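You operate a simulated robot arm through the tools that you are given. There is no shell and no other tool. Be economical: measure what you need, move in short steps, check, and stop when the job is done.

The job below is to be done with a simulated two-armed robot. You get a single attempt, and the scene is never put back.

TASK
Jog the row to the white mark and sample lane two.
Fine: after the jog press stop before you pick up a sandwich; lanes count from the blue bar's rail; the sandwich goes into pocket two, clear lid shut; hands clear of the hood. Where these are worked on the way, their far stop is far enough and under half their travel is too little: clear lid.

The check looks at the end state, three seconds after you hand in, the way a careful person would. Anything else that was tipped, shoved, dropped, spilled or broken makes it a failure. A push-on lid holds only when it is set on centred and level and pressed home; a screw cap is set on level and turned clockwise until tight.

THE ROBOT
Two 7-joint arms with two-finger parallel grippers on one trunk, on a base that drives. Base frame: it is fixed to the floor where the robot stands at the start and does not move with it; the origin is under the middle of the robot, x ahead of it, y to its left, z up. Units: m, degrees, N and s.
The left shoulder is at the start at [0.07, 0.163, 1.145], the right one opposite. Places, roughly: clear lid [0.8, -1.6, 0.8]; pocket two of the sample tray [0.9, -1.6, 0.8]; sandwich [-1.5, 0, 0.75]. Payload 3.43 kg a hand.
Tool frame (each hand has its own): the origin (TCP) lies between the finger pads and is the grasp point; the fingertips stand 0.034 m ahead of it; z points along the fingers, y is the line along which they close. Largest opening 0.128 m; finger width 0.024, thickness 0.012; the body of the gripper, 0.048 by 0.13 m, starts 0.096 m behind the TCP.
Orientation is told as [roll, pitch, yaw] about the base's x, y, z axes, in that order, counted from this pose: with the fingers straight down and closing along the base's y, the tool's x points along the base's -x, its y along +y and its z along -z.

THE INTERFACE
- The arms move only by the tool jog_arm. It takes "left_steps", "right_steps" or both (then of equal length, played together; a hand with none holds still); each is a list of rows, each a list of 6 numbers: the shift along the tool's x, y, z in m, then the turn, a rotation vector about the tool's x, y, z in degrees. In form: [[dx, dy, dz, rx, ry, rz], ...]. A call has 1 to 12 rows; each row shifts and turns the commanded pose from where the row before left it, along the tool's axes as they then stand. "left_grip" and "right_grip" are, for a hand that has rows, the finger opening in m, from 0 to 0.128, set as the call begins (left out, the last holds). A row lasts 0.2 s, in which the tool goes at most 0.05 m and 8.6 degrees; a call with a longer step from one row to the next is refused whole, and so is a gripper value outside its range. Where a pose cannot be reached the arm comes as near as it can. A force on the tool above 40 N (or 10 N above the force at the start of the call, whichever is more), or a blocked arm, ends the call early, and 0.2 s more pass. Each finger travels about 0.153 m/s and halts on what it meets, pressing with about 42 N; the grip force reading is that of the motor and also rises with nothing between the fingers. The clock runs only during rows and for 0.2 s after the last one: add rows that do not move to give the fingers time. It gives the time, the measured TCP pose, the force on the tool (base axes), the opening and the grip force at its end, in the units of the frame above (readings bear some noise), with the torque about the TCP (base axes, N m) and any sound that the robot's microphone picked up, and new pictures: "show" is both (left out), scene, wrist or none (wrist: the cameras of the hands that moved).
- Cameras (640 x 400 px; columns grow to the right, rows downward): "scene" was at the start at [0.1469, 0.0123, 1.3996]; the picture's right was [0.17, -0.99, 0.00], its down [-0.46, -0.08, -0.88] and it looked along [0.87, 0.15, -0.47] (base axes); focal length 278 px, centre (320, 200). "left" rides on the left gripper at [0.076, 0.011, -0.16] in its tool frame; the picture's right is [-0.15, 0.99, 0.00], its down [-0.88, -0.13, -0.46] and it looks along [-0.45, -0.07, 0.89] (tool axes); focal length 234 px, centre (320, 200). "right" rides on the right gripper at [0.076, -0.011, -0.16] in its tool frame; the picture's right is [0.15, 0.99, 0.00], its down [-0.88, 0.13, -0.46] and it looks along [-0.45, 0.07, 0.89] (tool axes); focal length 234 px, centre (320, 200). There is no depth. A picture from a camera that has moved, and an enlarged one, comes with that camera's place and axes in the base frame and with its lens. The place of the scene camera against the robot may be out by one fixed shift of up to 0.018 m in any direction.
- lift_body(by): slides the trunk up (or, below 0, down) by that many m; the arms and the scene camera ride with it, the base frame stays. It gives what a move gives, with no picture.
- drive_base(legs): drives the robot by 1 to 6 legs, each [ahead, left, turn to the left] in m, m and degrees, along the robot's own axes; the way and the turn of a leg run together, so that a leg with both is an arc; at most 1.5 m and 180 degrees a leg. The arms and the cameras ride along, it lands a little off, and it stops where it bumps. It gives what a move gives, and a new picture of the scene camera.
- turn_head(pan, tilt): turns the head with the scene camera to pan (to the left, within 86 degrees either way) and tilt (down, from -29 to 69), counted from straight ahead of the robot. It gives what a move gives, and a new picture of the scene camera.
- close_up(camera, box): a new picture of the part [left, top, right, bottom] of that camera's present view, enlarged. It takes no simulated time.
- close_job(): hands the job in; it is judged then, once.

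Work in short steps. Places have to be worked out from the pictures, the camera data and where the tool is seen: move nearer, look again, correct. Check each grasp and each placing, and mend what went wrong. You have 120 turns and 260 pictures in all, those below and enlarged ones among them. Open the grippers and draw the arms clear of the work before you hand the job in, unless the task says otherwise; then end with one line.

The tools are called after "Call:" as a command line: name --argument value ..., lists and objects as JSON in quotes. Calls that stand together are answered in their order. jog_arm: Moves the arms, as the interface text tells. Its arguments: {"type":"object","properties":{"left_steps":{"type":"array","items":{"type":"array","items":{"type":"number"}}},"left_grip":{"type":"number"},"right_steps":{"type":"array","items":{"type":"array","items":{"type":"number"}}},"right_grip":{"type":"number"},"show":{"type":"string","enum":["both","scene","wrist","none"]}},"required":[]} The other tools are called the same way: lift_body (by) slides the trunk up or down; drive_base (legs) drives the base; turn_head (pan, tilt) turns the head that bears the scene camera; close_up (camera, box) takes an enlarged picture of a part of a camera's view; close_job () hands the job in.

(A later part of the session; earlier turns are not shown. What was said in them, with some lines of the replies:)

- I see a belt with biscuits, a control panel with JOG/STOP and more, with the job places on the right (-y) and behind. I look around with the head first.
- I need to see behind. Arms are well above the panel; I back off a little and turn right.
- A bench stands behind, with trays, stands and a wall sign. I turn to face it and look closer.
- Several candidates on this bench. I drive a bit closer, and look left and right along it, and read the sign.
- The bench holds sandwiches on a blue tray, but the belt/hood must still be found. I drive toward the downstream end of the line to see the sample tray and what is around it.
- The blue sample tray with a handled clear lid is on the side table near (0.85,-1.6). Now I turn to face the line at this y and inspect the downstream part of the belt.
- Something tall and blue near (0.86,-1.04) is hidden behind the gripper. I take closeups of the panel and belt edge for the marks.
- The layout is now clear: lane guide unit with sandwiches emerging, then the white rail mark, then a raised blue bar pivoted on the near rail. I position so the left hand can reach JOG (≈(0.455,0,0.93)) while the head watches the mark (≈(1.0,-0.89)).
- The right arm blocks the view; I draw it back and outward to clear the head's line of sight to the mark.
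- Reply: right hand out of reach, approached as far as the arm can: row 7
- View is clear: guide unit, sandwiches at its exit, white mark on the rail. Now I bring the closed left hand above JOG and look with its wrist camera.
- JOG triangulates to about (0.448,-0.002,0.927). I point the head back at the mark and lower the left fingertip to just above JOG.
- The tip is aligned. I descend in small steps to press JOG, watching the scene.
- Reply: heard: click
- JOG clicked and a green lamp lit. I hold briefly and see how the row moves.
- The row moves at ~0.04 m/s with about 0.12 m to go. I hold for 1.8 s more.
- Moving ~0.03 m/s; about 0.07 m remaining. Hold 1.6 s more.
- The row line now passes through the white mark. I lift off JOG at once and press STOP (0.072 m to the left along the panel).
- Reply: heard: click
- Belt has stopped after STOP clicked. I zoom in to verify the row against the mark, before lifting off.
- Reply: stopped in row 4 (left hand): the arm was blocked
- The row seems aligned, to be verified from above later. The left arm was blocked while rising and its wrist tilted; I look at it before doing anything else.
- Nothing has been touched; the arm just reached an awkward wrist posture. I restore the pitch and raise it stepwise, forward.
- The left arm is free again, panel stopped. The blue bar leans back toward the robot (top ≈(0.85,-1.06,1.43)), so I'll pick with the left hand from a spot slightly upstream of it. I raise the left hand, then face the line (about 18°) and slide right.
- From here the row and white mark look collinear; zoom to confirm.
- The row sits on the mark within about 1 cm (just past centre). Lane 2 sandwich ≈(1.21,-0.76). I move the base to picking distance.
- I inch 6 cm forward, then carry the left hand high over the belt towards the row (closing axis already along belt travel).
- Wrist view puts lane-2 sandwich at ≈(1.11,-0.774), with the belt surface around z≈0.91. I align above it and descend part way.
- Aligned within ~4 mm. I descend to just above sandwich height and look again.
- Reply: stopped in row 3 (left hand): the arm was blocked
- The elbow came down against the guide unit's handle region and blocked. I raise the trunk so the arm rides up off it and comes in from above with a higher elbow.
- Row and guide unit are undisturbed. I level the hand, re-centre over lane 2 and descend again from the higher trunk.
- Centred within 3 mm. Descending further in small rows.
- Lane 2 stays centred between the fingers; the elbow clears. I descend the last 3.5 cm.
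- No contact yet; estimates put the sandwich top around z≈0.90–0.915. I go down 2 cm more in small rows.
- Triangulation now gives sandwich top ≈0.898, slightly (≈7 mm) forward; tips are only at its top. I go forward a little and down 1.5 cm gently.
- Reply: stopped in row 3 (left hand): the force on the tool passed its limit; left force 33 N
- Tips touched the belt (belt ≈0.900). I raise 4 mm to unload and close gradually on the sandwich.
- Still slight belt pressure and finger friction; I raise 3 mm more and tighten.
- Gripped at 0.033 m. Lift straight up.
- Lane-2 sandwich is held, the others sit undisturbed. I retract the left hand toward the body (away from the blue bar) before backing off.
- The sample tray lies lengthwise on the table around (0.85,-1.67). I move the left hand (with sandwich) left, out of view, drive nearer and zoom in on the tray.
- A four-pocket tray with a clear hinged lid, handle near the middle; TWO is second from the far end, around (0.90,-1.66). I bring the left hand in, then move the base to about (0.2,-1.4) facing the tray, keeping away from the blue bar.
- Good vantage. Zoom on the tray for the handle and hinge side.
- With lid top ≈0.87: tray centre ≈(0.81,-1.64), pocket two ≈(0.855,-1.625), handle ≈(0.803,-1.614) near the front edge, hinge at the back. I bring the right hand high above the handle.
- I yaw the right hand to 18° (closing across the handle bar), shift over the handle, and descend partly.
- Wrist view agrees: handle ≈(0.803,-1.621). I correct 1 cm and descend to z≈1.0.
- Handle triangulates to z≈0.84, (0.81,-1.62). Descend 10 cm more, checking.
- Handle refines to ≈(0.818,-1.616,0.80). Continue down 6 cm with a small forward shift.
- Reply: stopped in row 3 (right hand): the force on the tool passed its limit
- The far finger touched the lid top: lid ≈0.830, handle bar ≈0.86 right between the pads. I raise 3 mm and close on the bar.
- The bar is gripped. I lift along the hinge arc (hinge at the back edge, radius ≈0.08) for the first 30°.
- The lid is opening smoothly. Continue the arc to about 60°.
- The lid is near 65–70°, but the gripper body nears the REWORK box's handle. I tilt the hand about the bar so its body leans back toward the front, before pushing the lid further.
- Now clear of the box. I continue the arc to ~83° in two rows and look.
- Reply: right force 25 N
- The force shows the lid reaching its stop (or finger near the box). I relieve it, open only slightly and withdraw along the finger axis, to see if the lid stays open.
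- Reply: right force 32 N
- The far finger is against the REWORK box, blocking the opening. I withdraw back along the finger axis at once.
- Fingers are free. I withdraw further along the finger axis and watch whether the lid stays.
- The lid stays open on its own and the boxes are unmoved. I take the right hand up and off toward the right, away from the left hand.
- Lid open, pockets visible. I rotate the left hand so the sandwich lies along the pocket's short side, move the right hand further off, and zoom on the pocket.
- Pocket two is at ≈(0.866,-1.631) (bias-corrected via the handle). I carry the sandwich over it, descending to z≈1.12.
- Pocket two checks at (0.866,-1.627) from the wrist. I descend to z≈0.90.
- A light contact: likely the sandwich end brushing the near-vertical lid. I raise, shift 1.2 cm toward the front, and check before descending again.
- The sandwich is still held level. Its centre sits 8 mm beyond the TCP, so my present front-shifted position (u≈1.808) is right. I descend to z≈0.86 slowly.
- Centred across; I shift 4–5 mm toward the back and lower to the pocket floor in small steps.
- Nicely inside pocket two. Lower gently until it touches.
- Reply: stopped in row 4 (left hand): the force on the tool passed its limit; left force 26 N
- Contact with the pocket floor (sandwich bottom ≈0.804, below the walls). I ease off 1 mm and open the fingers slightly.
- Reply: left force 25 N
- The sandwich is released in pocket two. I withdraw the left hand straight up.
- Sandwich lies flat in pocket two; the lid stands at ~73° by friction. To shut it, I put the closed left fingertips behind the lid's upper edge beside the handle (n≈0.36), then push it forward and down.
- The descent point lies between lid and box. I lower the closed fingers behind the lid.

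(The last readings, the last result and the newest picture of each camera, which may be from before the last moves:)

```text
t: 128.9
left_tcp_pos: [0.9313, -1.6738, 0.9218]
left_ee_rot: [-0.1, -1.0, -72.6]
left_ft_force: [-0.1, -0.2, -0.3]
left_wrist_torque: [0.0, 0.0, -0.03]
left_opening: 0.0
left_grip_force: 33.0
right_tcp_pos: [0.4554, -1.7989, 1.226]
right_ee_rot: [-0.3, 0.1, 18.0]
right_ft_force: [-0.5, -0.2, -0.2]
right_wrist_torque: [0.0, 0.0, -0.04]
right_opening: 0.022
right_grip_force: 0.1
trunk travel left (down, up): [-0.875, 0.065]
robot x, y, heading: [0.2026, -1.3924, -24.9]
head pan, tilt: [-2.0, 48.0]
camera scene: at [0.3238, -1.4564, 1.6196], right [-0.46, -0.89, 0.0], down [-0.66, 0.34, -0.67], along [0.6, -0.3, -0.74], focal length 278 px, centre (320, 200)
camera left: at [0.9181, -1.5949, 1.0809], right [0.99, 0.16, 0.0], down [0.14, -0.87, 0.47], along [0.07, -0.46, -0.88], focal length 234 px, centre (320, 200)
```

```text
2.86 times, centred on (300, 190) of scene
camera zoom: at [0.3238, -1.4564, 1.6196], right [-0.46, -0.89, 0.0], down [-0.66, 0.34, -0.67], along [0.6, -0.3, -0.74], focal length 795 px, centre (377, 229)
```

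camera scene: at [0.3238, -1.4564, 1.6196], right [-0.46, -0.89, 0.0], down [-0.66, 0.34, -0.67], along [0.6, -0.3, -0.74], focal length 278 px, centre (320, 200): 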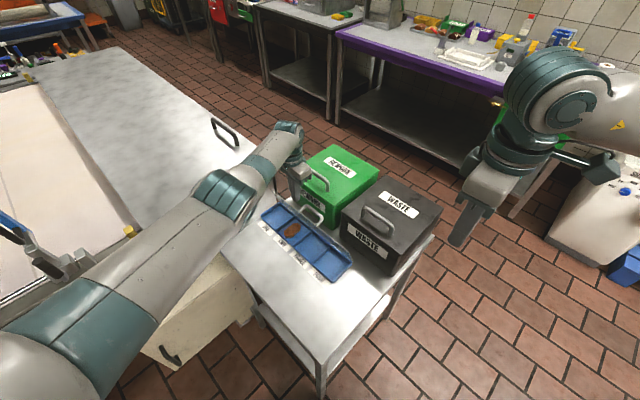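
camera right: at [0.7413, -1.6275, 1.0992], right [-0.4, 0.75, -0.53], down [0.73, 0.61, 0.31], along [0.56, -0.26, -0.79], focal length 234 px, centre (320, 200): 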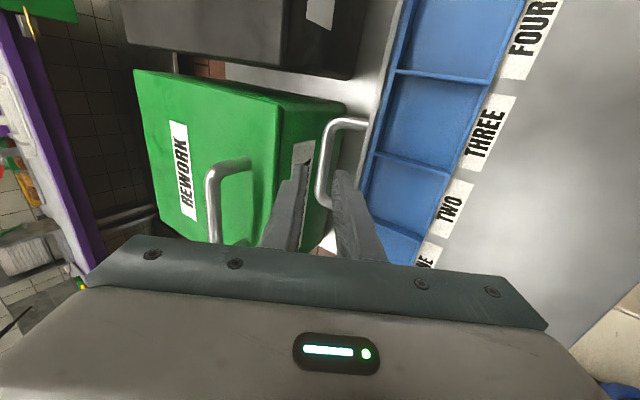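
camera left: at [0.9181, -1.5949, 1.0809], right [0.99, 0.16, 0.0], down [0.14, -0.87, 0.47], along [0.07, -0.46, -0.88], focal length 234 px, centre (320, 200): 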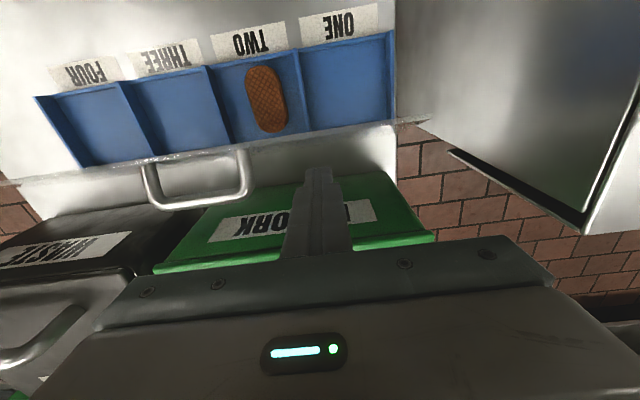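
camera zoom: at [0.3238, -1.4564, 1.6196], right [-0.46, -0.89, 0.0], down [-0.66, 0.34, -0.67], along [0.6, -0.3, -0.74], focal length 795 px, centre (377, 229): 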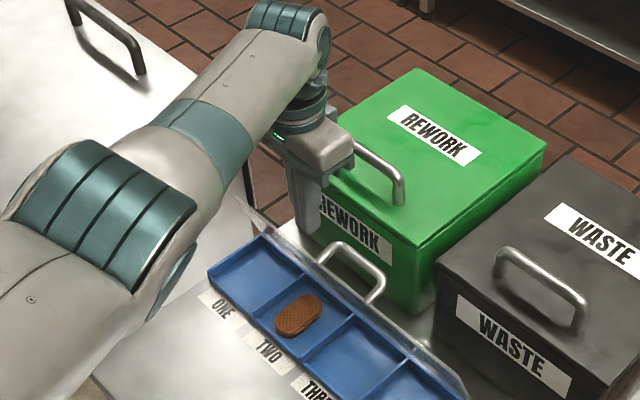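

Fingers are behind the lid. Push forward (toward the tray front) 5 cm.

Call:
jog_arm --left_steps '[[0.015, 0, 0.004, 0, 0, 0], [0.015, 0, 0, 0, 0, 0], [0.012, 0, 0, 0, 0, 0], [0.012, 0, 0, 0, 0, 0]]'

Call:
close_up --camera "scene" --box '[220, 120, 380, 260]'

```text
t: 129.9
left_tcp_pos: [0.9142, -1.6208, 0.9169]
left_ee_rot: [-0.3, -0.9, -72.5]
left_ft_force: [-0.5, -0.7, -0.1]
left_wrist_torque: [-0.01, 0.02, 0.0]
left_opening: 0.0
left_grip_force: 32.8
right_tcp_pos: [0.4556, -1.7982, 1.226]
right_ee_rot: [-0.2, 0.2, 18.1]
right_ft_force: [-0.1, -0.1, 0.2]
right_wrist_torque: [0.0, 0.0, -0.03]
right_opening: 0.0218
right_grip_force: 0.0
trunk travel left (down, up): [-0.875, 0.065]
robot x, y, heading: [0.1965, -1.3938, -25.0]
head pan, tilt: [-2.0, 48.0]
camera scene: at [0.3244, -1.455, 1.6196], right [-0.46, -0.89, 0.0], down [-0.66, 0.34, -0.67], along [0.6, -0.31, -0.74], focal length 278 px, centre (320, 200)
camera left: at [0.9028, -1.5415, 1.076], right [0.99, 0.16, 0.0], down [0.14, -0.87, 0.47], along [0.07, -0.47, -0.88], focal length 234 px, centre (320, 200)
```

scene: 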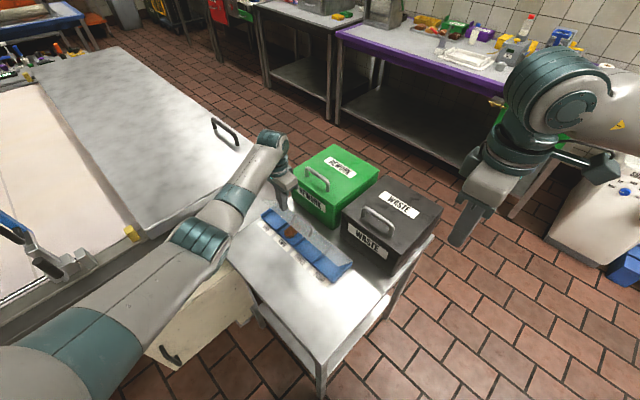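
left: 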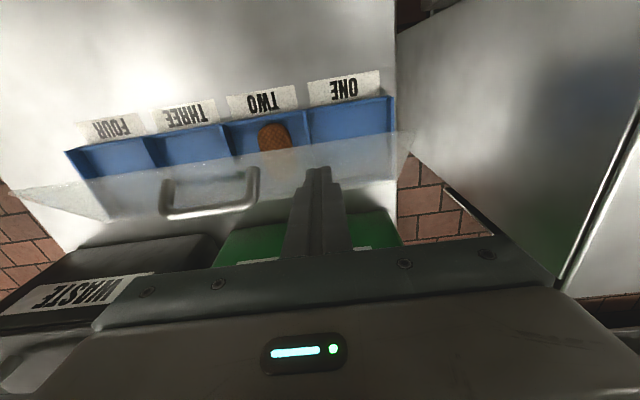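

```text
2.86 times, centred on (300, 190) of scene
camera zoom: at [0.3244, -1.455, 1.6196], right [-0.46, -0.89, 0.0], down [-0.66, 0.34, -0.67], along [0.6, -0.31, -0.74], focal length 795 px, centre (377, 229)
```

zoom: 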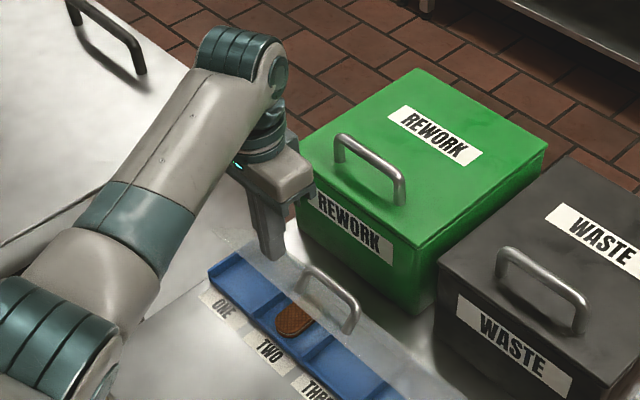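

The lid follows down (~45°). I continue pushing forward and down until it lies shut.

Call:
jog_arm --left_steps '[[0.014, 0, 0.008, 0, 0, 0], [0.01, 0, 0.012, 0, 0, 0], [0.006, 0, 0.014, 0, 0, 0], [0, 0, 0.012, 0, 0, 0]]'

Call:
close_up --camera "scene" --box '[220, 120, 380, 260]'

```text
t: 130.9
left_tcp_pos: [0.9037, -1.5939, 0.87]
left_ee_rot: [-0.1, -0.9, -72.6]
left_ft_force: [-0.9, 0.3, 0.2]
left_wrist_torque: [-0.02, 0.0, 0.0]
left_opening: 0.0
left_grip_force: 33.4
right_tcp_pos: [0.4557, -1.7988, 1.2252]
right_ee_rot: [-0.2, 0.3, 18.0]
right_ft_force: [0.1, -1.0, 0.7]
right_wrist_torque: [-0.03, -0.01, 0.03]
right_opening: 0.0219
right_grip_force: 0.1
trunk travel left (down, up): [-0.875, 0.065]
robot x, y, heading: [0.201, -1.3961, -25.2]
head pan, tilt: [-2.0, 48.0]
camera scene: at [0.3243, -1.4561, 1.6196], right [-0.46, -0.89, 0.0], down [-0.66, 0.34, -0.67], along [0.6, -0.31, -0.74], focal length 278 px, centre (320, 200)
camera left: at [0.8926, -1.5135, 1.0299], right [0.99, 0.16, 0.0], down [0.14, -0.87, 0.47], along [0.07, -0.47, -0.88], focal length 234 px, centre (320, 200)
```

scene: 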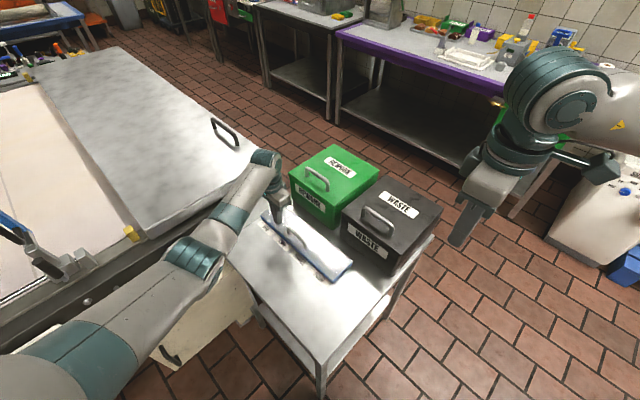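
left: 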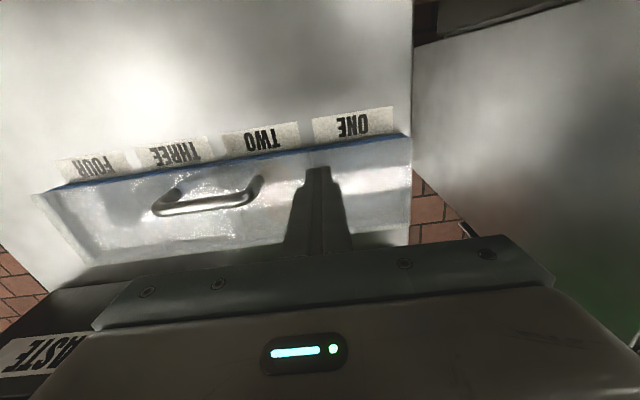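

```text
2.86 times, centred on (300, 190) of scene
camera zoom: at [0.3243, -1.4561, 1.6196], right [-0.46, -0.89, 0.0], down [-0.66, 0.34, -0.67], along [0.6, -0.31, -0.74], focal length 795 px, centre (377, 229)
```

zoom: 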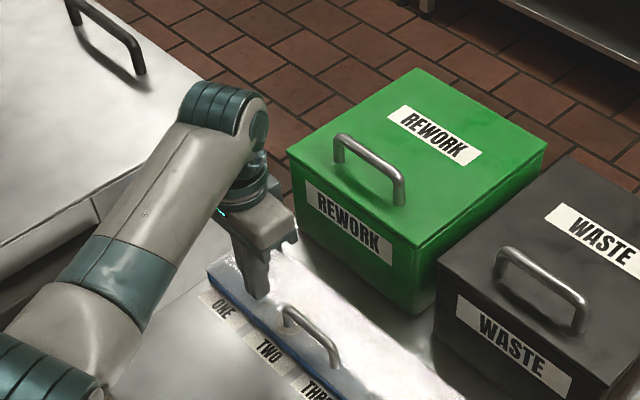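

The lid looks shut. I press lightly with the fingertip to make sure it's fully down, then lift away.

Call:
jog_arm --left_steps '[[0, 0, 0.004, 0, 0, 0], [0, 0, 0.003, 0, 0, 0], [0, 0, 0.002, 0, 0, 0]]' --show "none"

Call:
jog_arm --left_steps '[[0, 0, -0.03, 0, 0, 0], [0, 0, -0.045, 0, 0, 0], [0, 0, -0.045, 0, 0, 0], [0, 0, -0.045, 0, 0, 0], [0, 0, -0.045, 0, 0, 0], [0.045, -0.015, -0.01, 0, 0, 0], [0.045, -0.015, 0, 0, 0, 0], [0.045, -0.015, 0, 0, 0, 0], [0.045, -0.015, 0, 0, 0, 0], [0.045, -0.015, 0, 0, 0, 0]]' --left_grip 0.1 --show "scene"

Call:
close_up --camera "scene" --box '[220, 150, 380, 290]'

```text
t: 131.7
left_tcp_pos: [0.904, -1.5922, 0.8646]
left_ee_rot: [0.0, -1.3, -72.5]
left_ft_force: [-0.1, 3.9, 17.3]
left_wrist_torque: [0.26, 0.11, 0.14]
left_opening: 0.0
left_grip_force: 33.4
right_tcp_pos: [0.4534, -1.7968, 1.2275]
right_ee_rot: [-0.3, 0.1, 18.0]
right_ft_force: [0.0, 0.0, 0.2]
right_wrist_torque: [0.03, 0.01, 0.02]
right_opening: 0.022
right_grip_force: 0.0
trunk travel left (down, up): [-0.875, 0.065]
robot x, y, heading: [0.2001, -1.3982, -24.9]
head pan, tilt: [-2.0, 48.0]
```

```text
t: 133.9
left_tcp_pos: [0.763, -1.3952, 1.0793]
left_ee_rot: [-0.2, -1.1, -72.6]
left_ft_force: [0.0, -0.2, -0.1]
left_wrist_torque: [-0.04, -0.03, -0.03]
left_opening: 0.0999
left_grip_force: 0.2
right_tcp_pos: [0.4551, -1.7969, 1.2258]
right_ee_rot: [-0.2, 0.0, 17.9]
right_ft_force: [-0.1, 0.0, -0.1]
right_wrist_torque: [-0.02, -0.02, -0.01]
right_opening: 0.0221
right_grip_force: 0.0
trunk travel left (down, up): [-0.875, 0.065]
robot x, y, heading: [0.2036, -1.3946, -25.2]
head pan, tilt: [-2.0, 48.0]
camera scene: at [0.3228, -1.4535, 1.6198], right [-0.46, -0.89, 0.0], down [-0.66, 0.34, -0.67], along [0.6, -0.31, -0.74], focal length 278 px, centre (320, 200)
```

scene: 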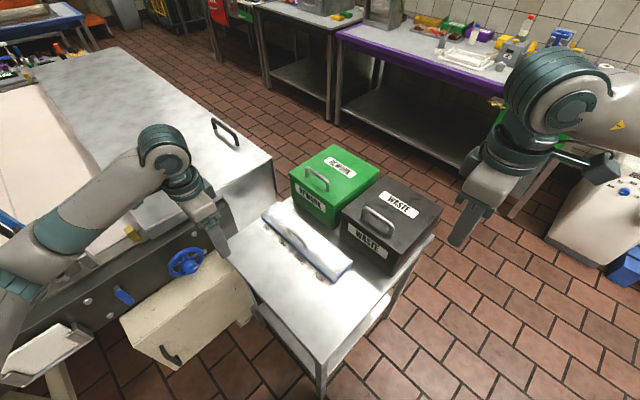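

```text
2.86 times, centred on (300, 220) of scene
camera zoom: at [0.3228, -1.4535, 1.6198], right [-0.46, -0.89, 0.0], down [-0.66, 0.34, -0.67], along [0.6, -0.31, -0.74], focal length 795 px, centre (377, 143)
```

zoom: 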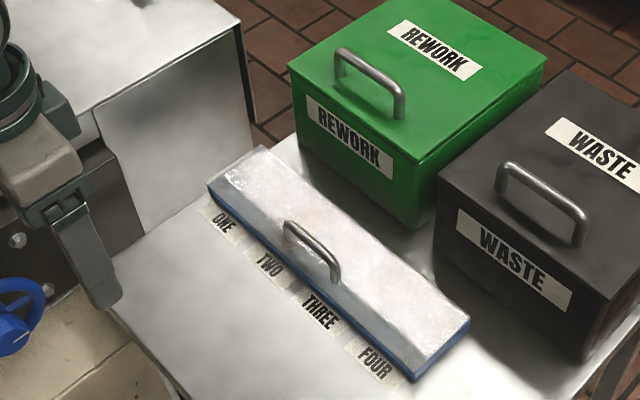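

Lid shut over the sandwich, boxes in place. I raise the left hand, open both grippers, and back the robot away from the hood and table.

Call:
jog_arm --left_steps '[[0.03, -0.02, -0.03, 0, 0, 0], [0.03, -0.02, -0.03, 0, 0, 0], [0, 0, -0.04, 0, 0, 0]]' --right_steps '[[0, 0, -0.02, 0, 0, 0], [0, 0, 0, 0, 0, 0], [0, 0, 0, 0, 0, 0]]' --right_grip 0.1 --show "none"

Call:
drive_base --legs '[[-0.4, 0, 0]]'

Call:
turn_head --pan 40 --tilt 30

Call:
close_up --camera "scene" --box '[160, 100, 480, 300]'

```text
t: 134.7
left_tcp_pos: [0.7078, -1.3498, 1.1777]
left_ee_rot: [-0.1, -0.8, -72.6]
left_ft_force: [0.9, -0.3, 0.0]
left_wrist_torque: [0.03, 0.01, -0.01]
left_opening: 0.1
left_grip_force: 0.0
right_tcp_pos: [0.4554, -1.8008, 1.2457]
right_ee_rot: [-0.1, 0.1, 18.0]
right_ft_force: [-0.4, -0.6, 0.1]
right_wrist_torque: [-0.01, 0.02, -0.01]
right_opening: 0.1001
right_grip_force: 0.0
trunk travel left (down, up): [-0.875, 0.065]
robot x, y, heading: [0.2021, -1.3945, -25.2]
head pan, tilt: [-2.0, 48.0]
```

```text
t: 137.2
left_tcp_pos: [0.3502, -1.1785, 1.1762]
left_ee_rot: [-0.2, -0.9, -72.4]
left_ft_force: [0.3, -0.1, 0.1]
left_wrist_torque: [-0.01, 0.01, -0.01]
left_opening: 0.0999
left_grip_force: 0.0
right_tcp_pos: [0.098, -1.6302, 1.2446]
right_ee_rot: [-0.1, 0.3, 18.1]
right_ft_force: [1.0, -0.3, 0.2]
right_wrist_torque: [0.03, 0.04, -0.02]
right_opening: 0.1001
right_grip_force: 0.0
trunk travel left (down, up): [-0.875, 0.065]
robot x, y, heading: [-0.1547, -1.2275, -24.9]
head pan, tilt: [-2.0, 48.0]
camera scene: at [-0.0345, -1.2876, 1.6194], right [-0.45, -0.89, 0.0], down [-0.66, 0.34, -0.67], along [0.6, -0.3, -0.74], focal length 278 px, centre (320, 200)
```

scene: 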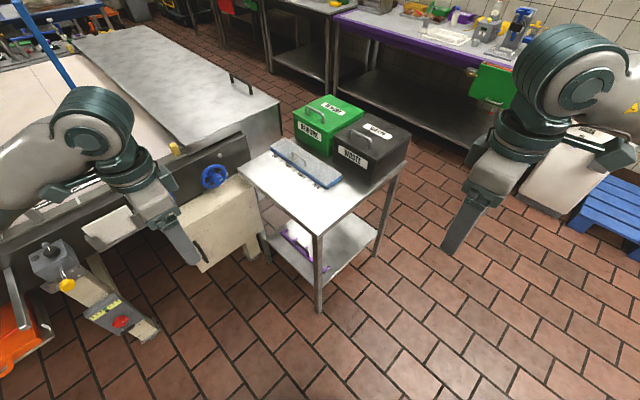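

```text
t: 138.2
left_tcp_pos: [0.3469, -1.1795, 1.176]
left_ee_rot: [-0.1, -1.0, -72.4]
left_ft_force: [-0.1, -0.2, -0.1]
left_wrist_torque: [0.03, 0.01, 0.03]
left_opening: 0.0998
left_grip_force: 0.1
right_tcp_pos: [0.0968, -1.6291, 1.2461]
right_ee_rot: [-0.2, 0.2, 18.0]
right_ft_force: [0.1, -0.2, -0.4]
right_wrist_torque: [-0.01, 0.02, -0.01]
right_opening: 0.1002
right_grip_force: 0.0
trunk travel left (down, up): [-0.875, 0.065]
robot x, y, heading: [-0.158, -1.2267, -25.1]
head pan, tilt: [40.0, 30.0]
camera scene: at [-0.0182, -1.2282, 1.6463], right [0.26, -0.97, 0.0], down [-0.48, -0.13, -0.87], along [0.84, 0.22, -0.5], focal length 278 px, centre (320, 200)
```

scene: 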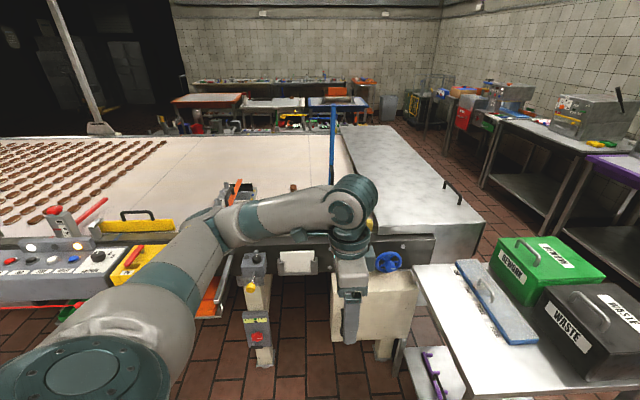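

```text
2.00 times, centred on (320, 200) of scene
camera zoom: at [-0.0182, -1.2282, 1.6463], right [0.26, -0.97, 0.0], down [-0.48, -0.13, -0.87], along [0.84, 0.22, -0.5], focal length 557 px, centre (320, 200)
```

zoom: 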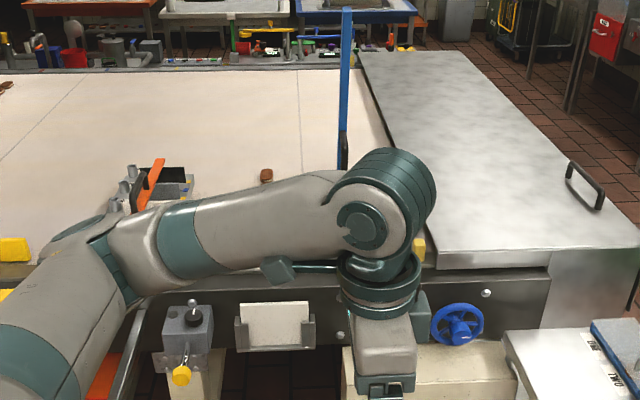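

Belt stopped, lid shut, blue bar and boxes undisturbed, hands open and clear of the hood. Handing in.

Call:
close_job

```text
The job is handed in.
```

I jogged the row to the white mark, where it sits about 1 cm past centre. I then pressed STOP, put the lane-two sandwich in pocket two and shut the clear lid, leaving both hands open and clear of the hood.
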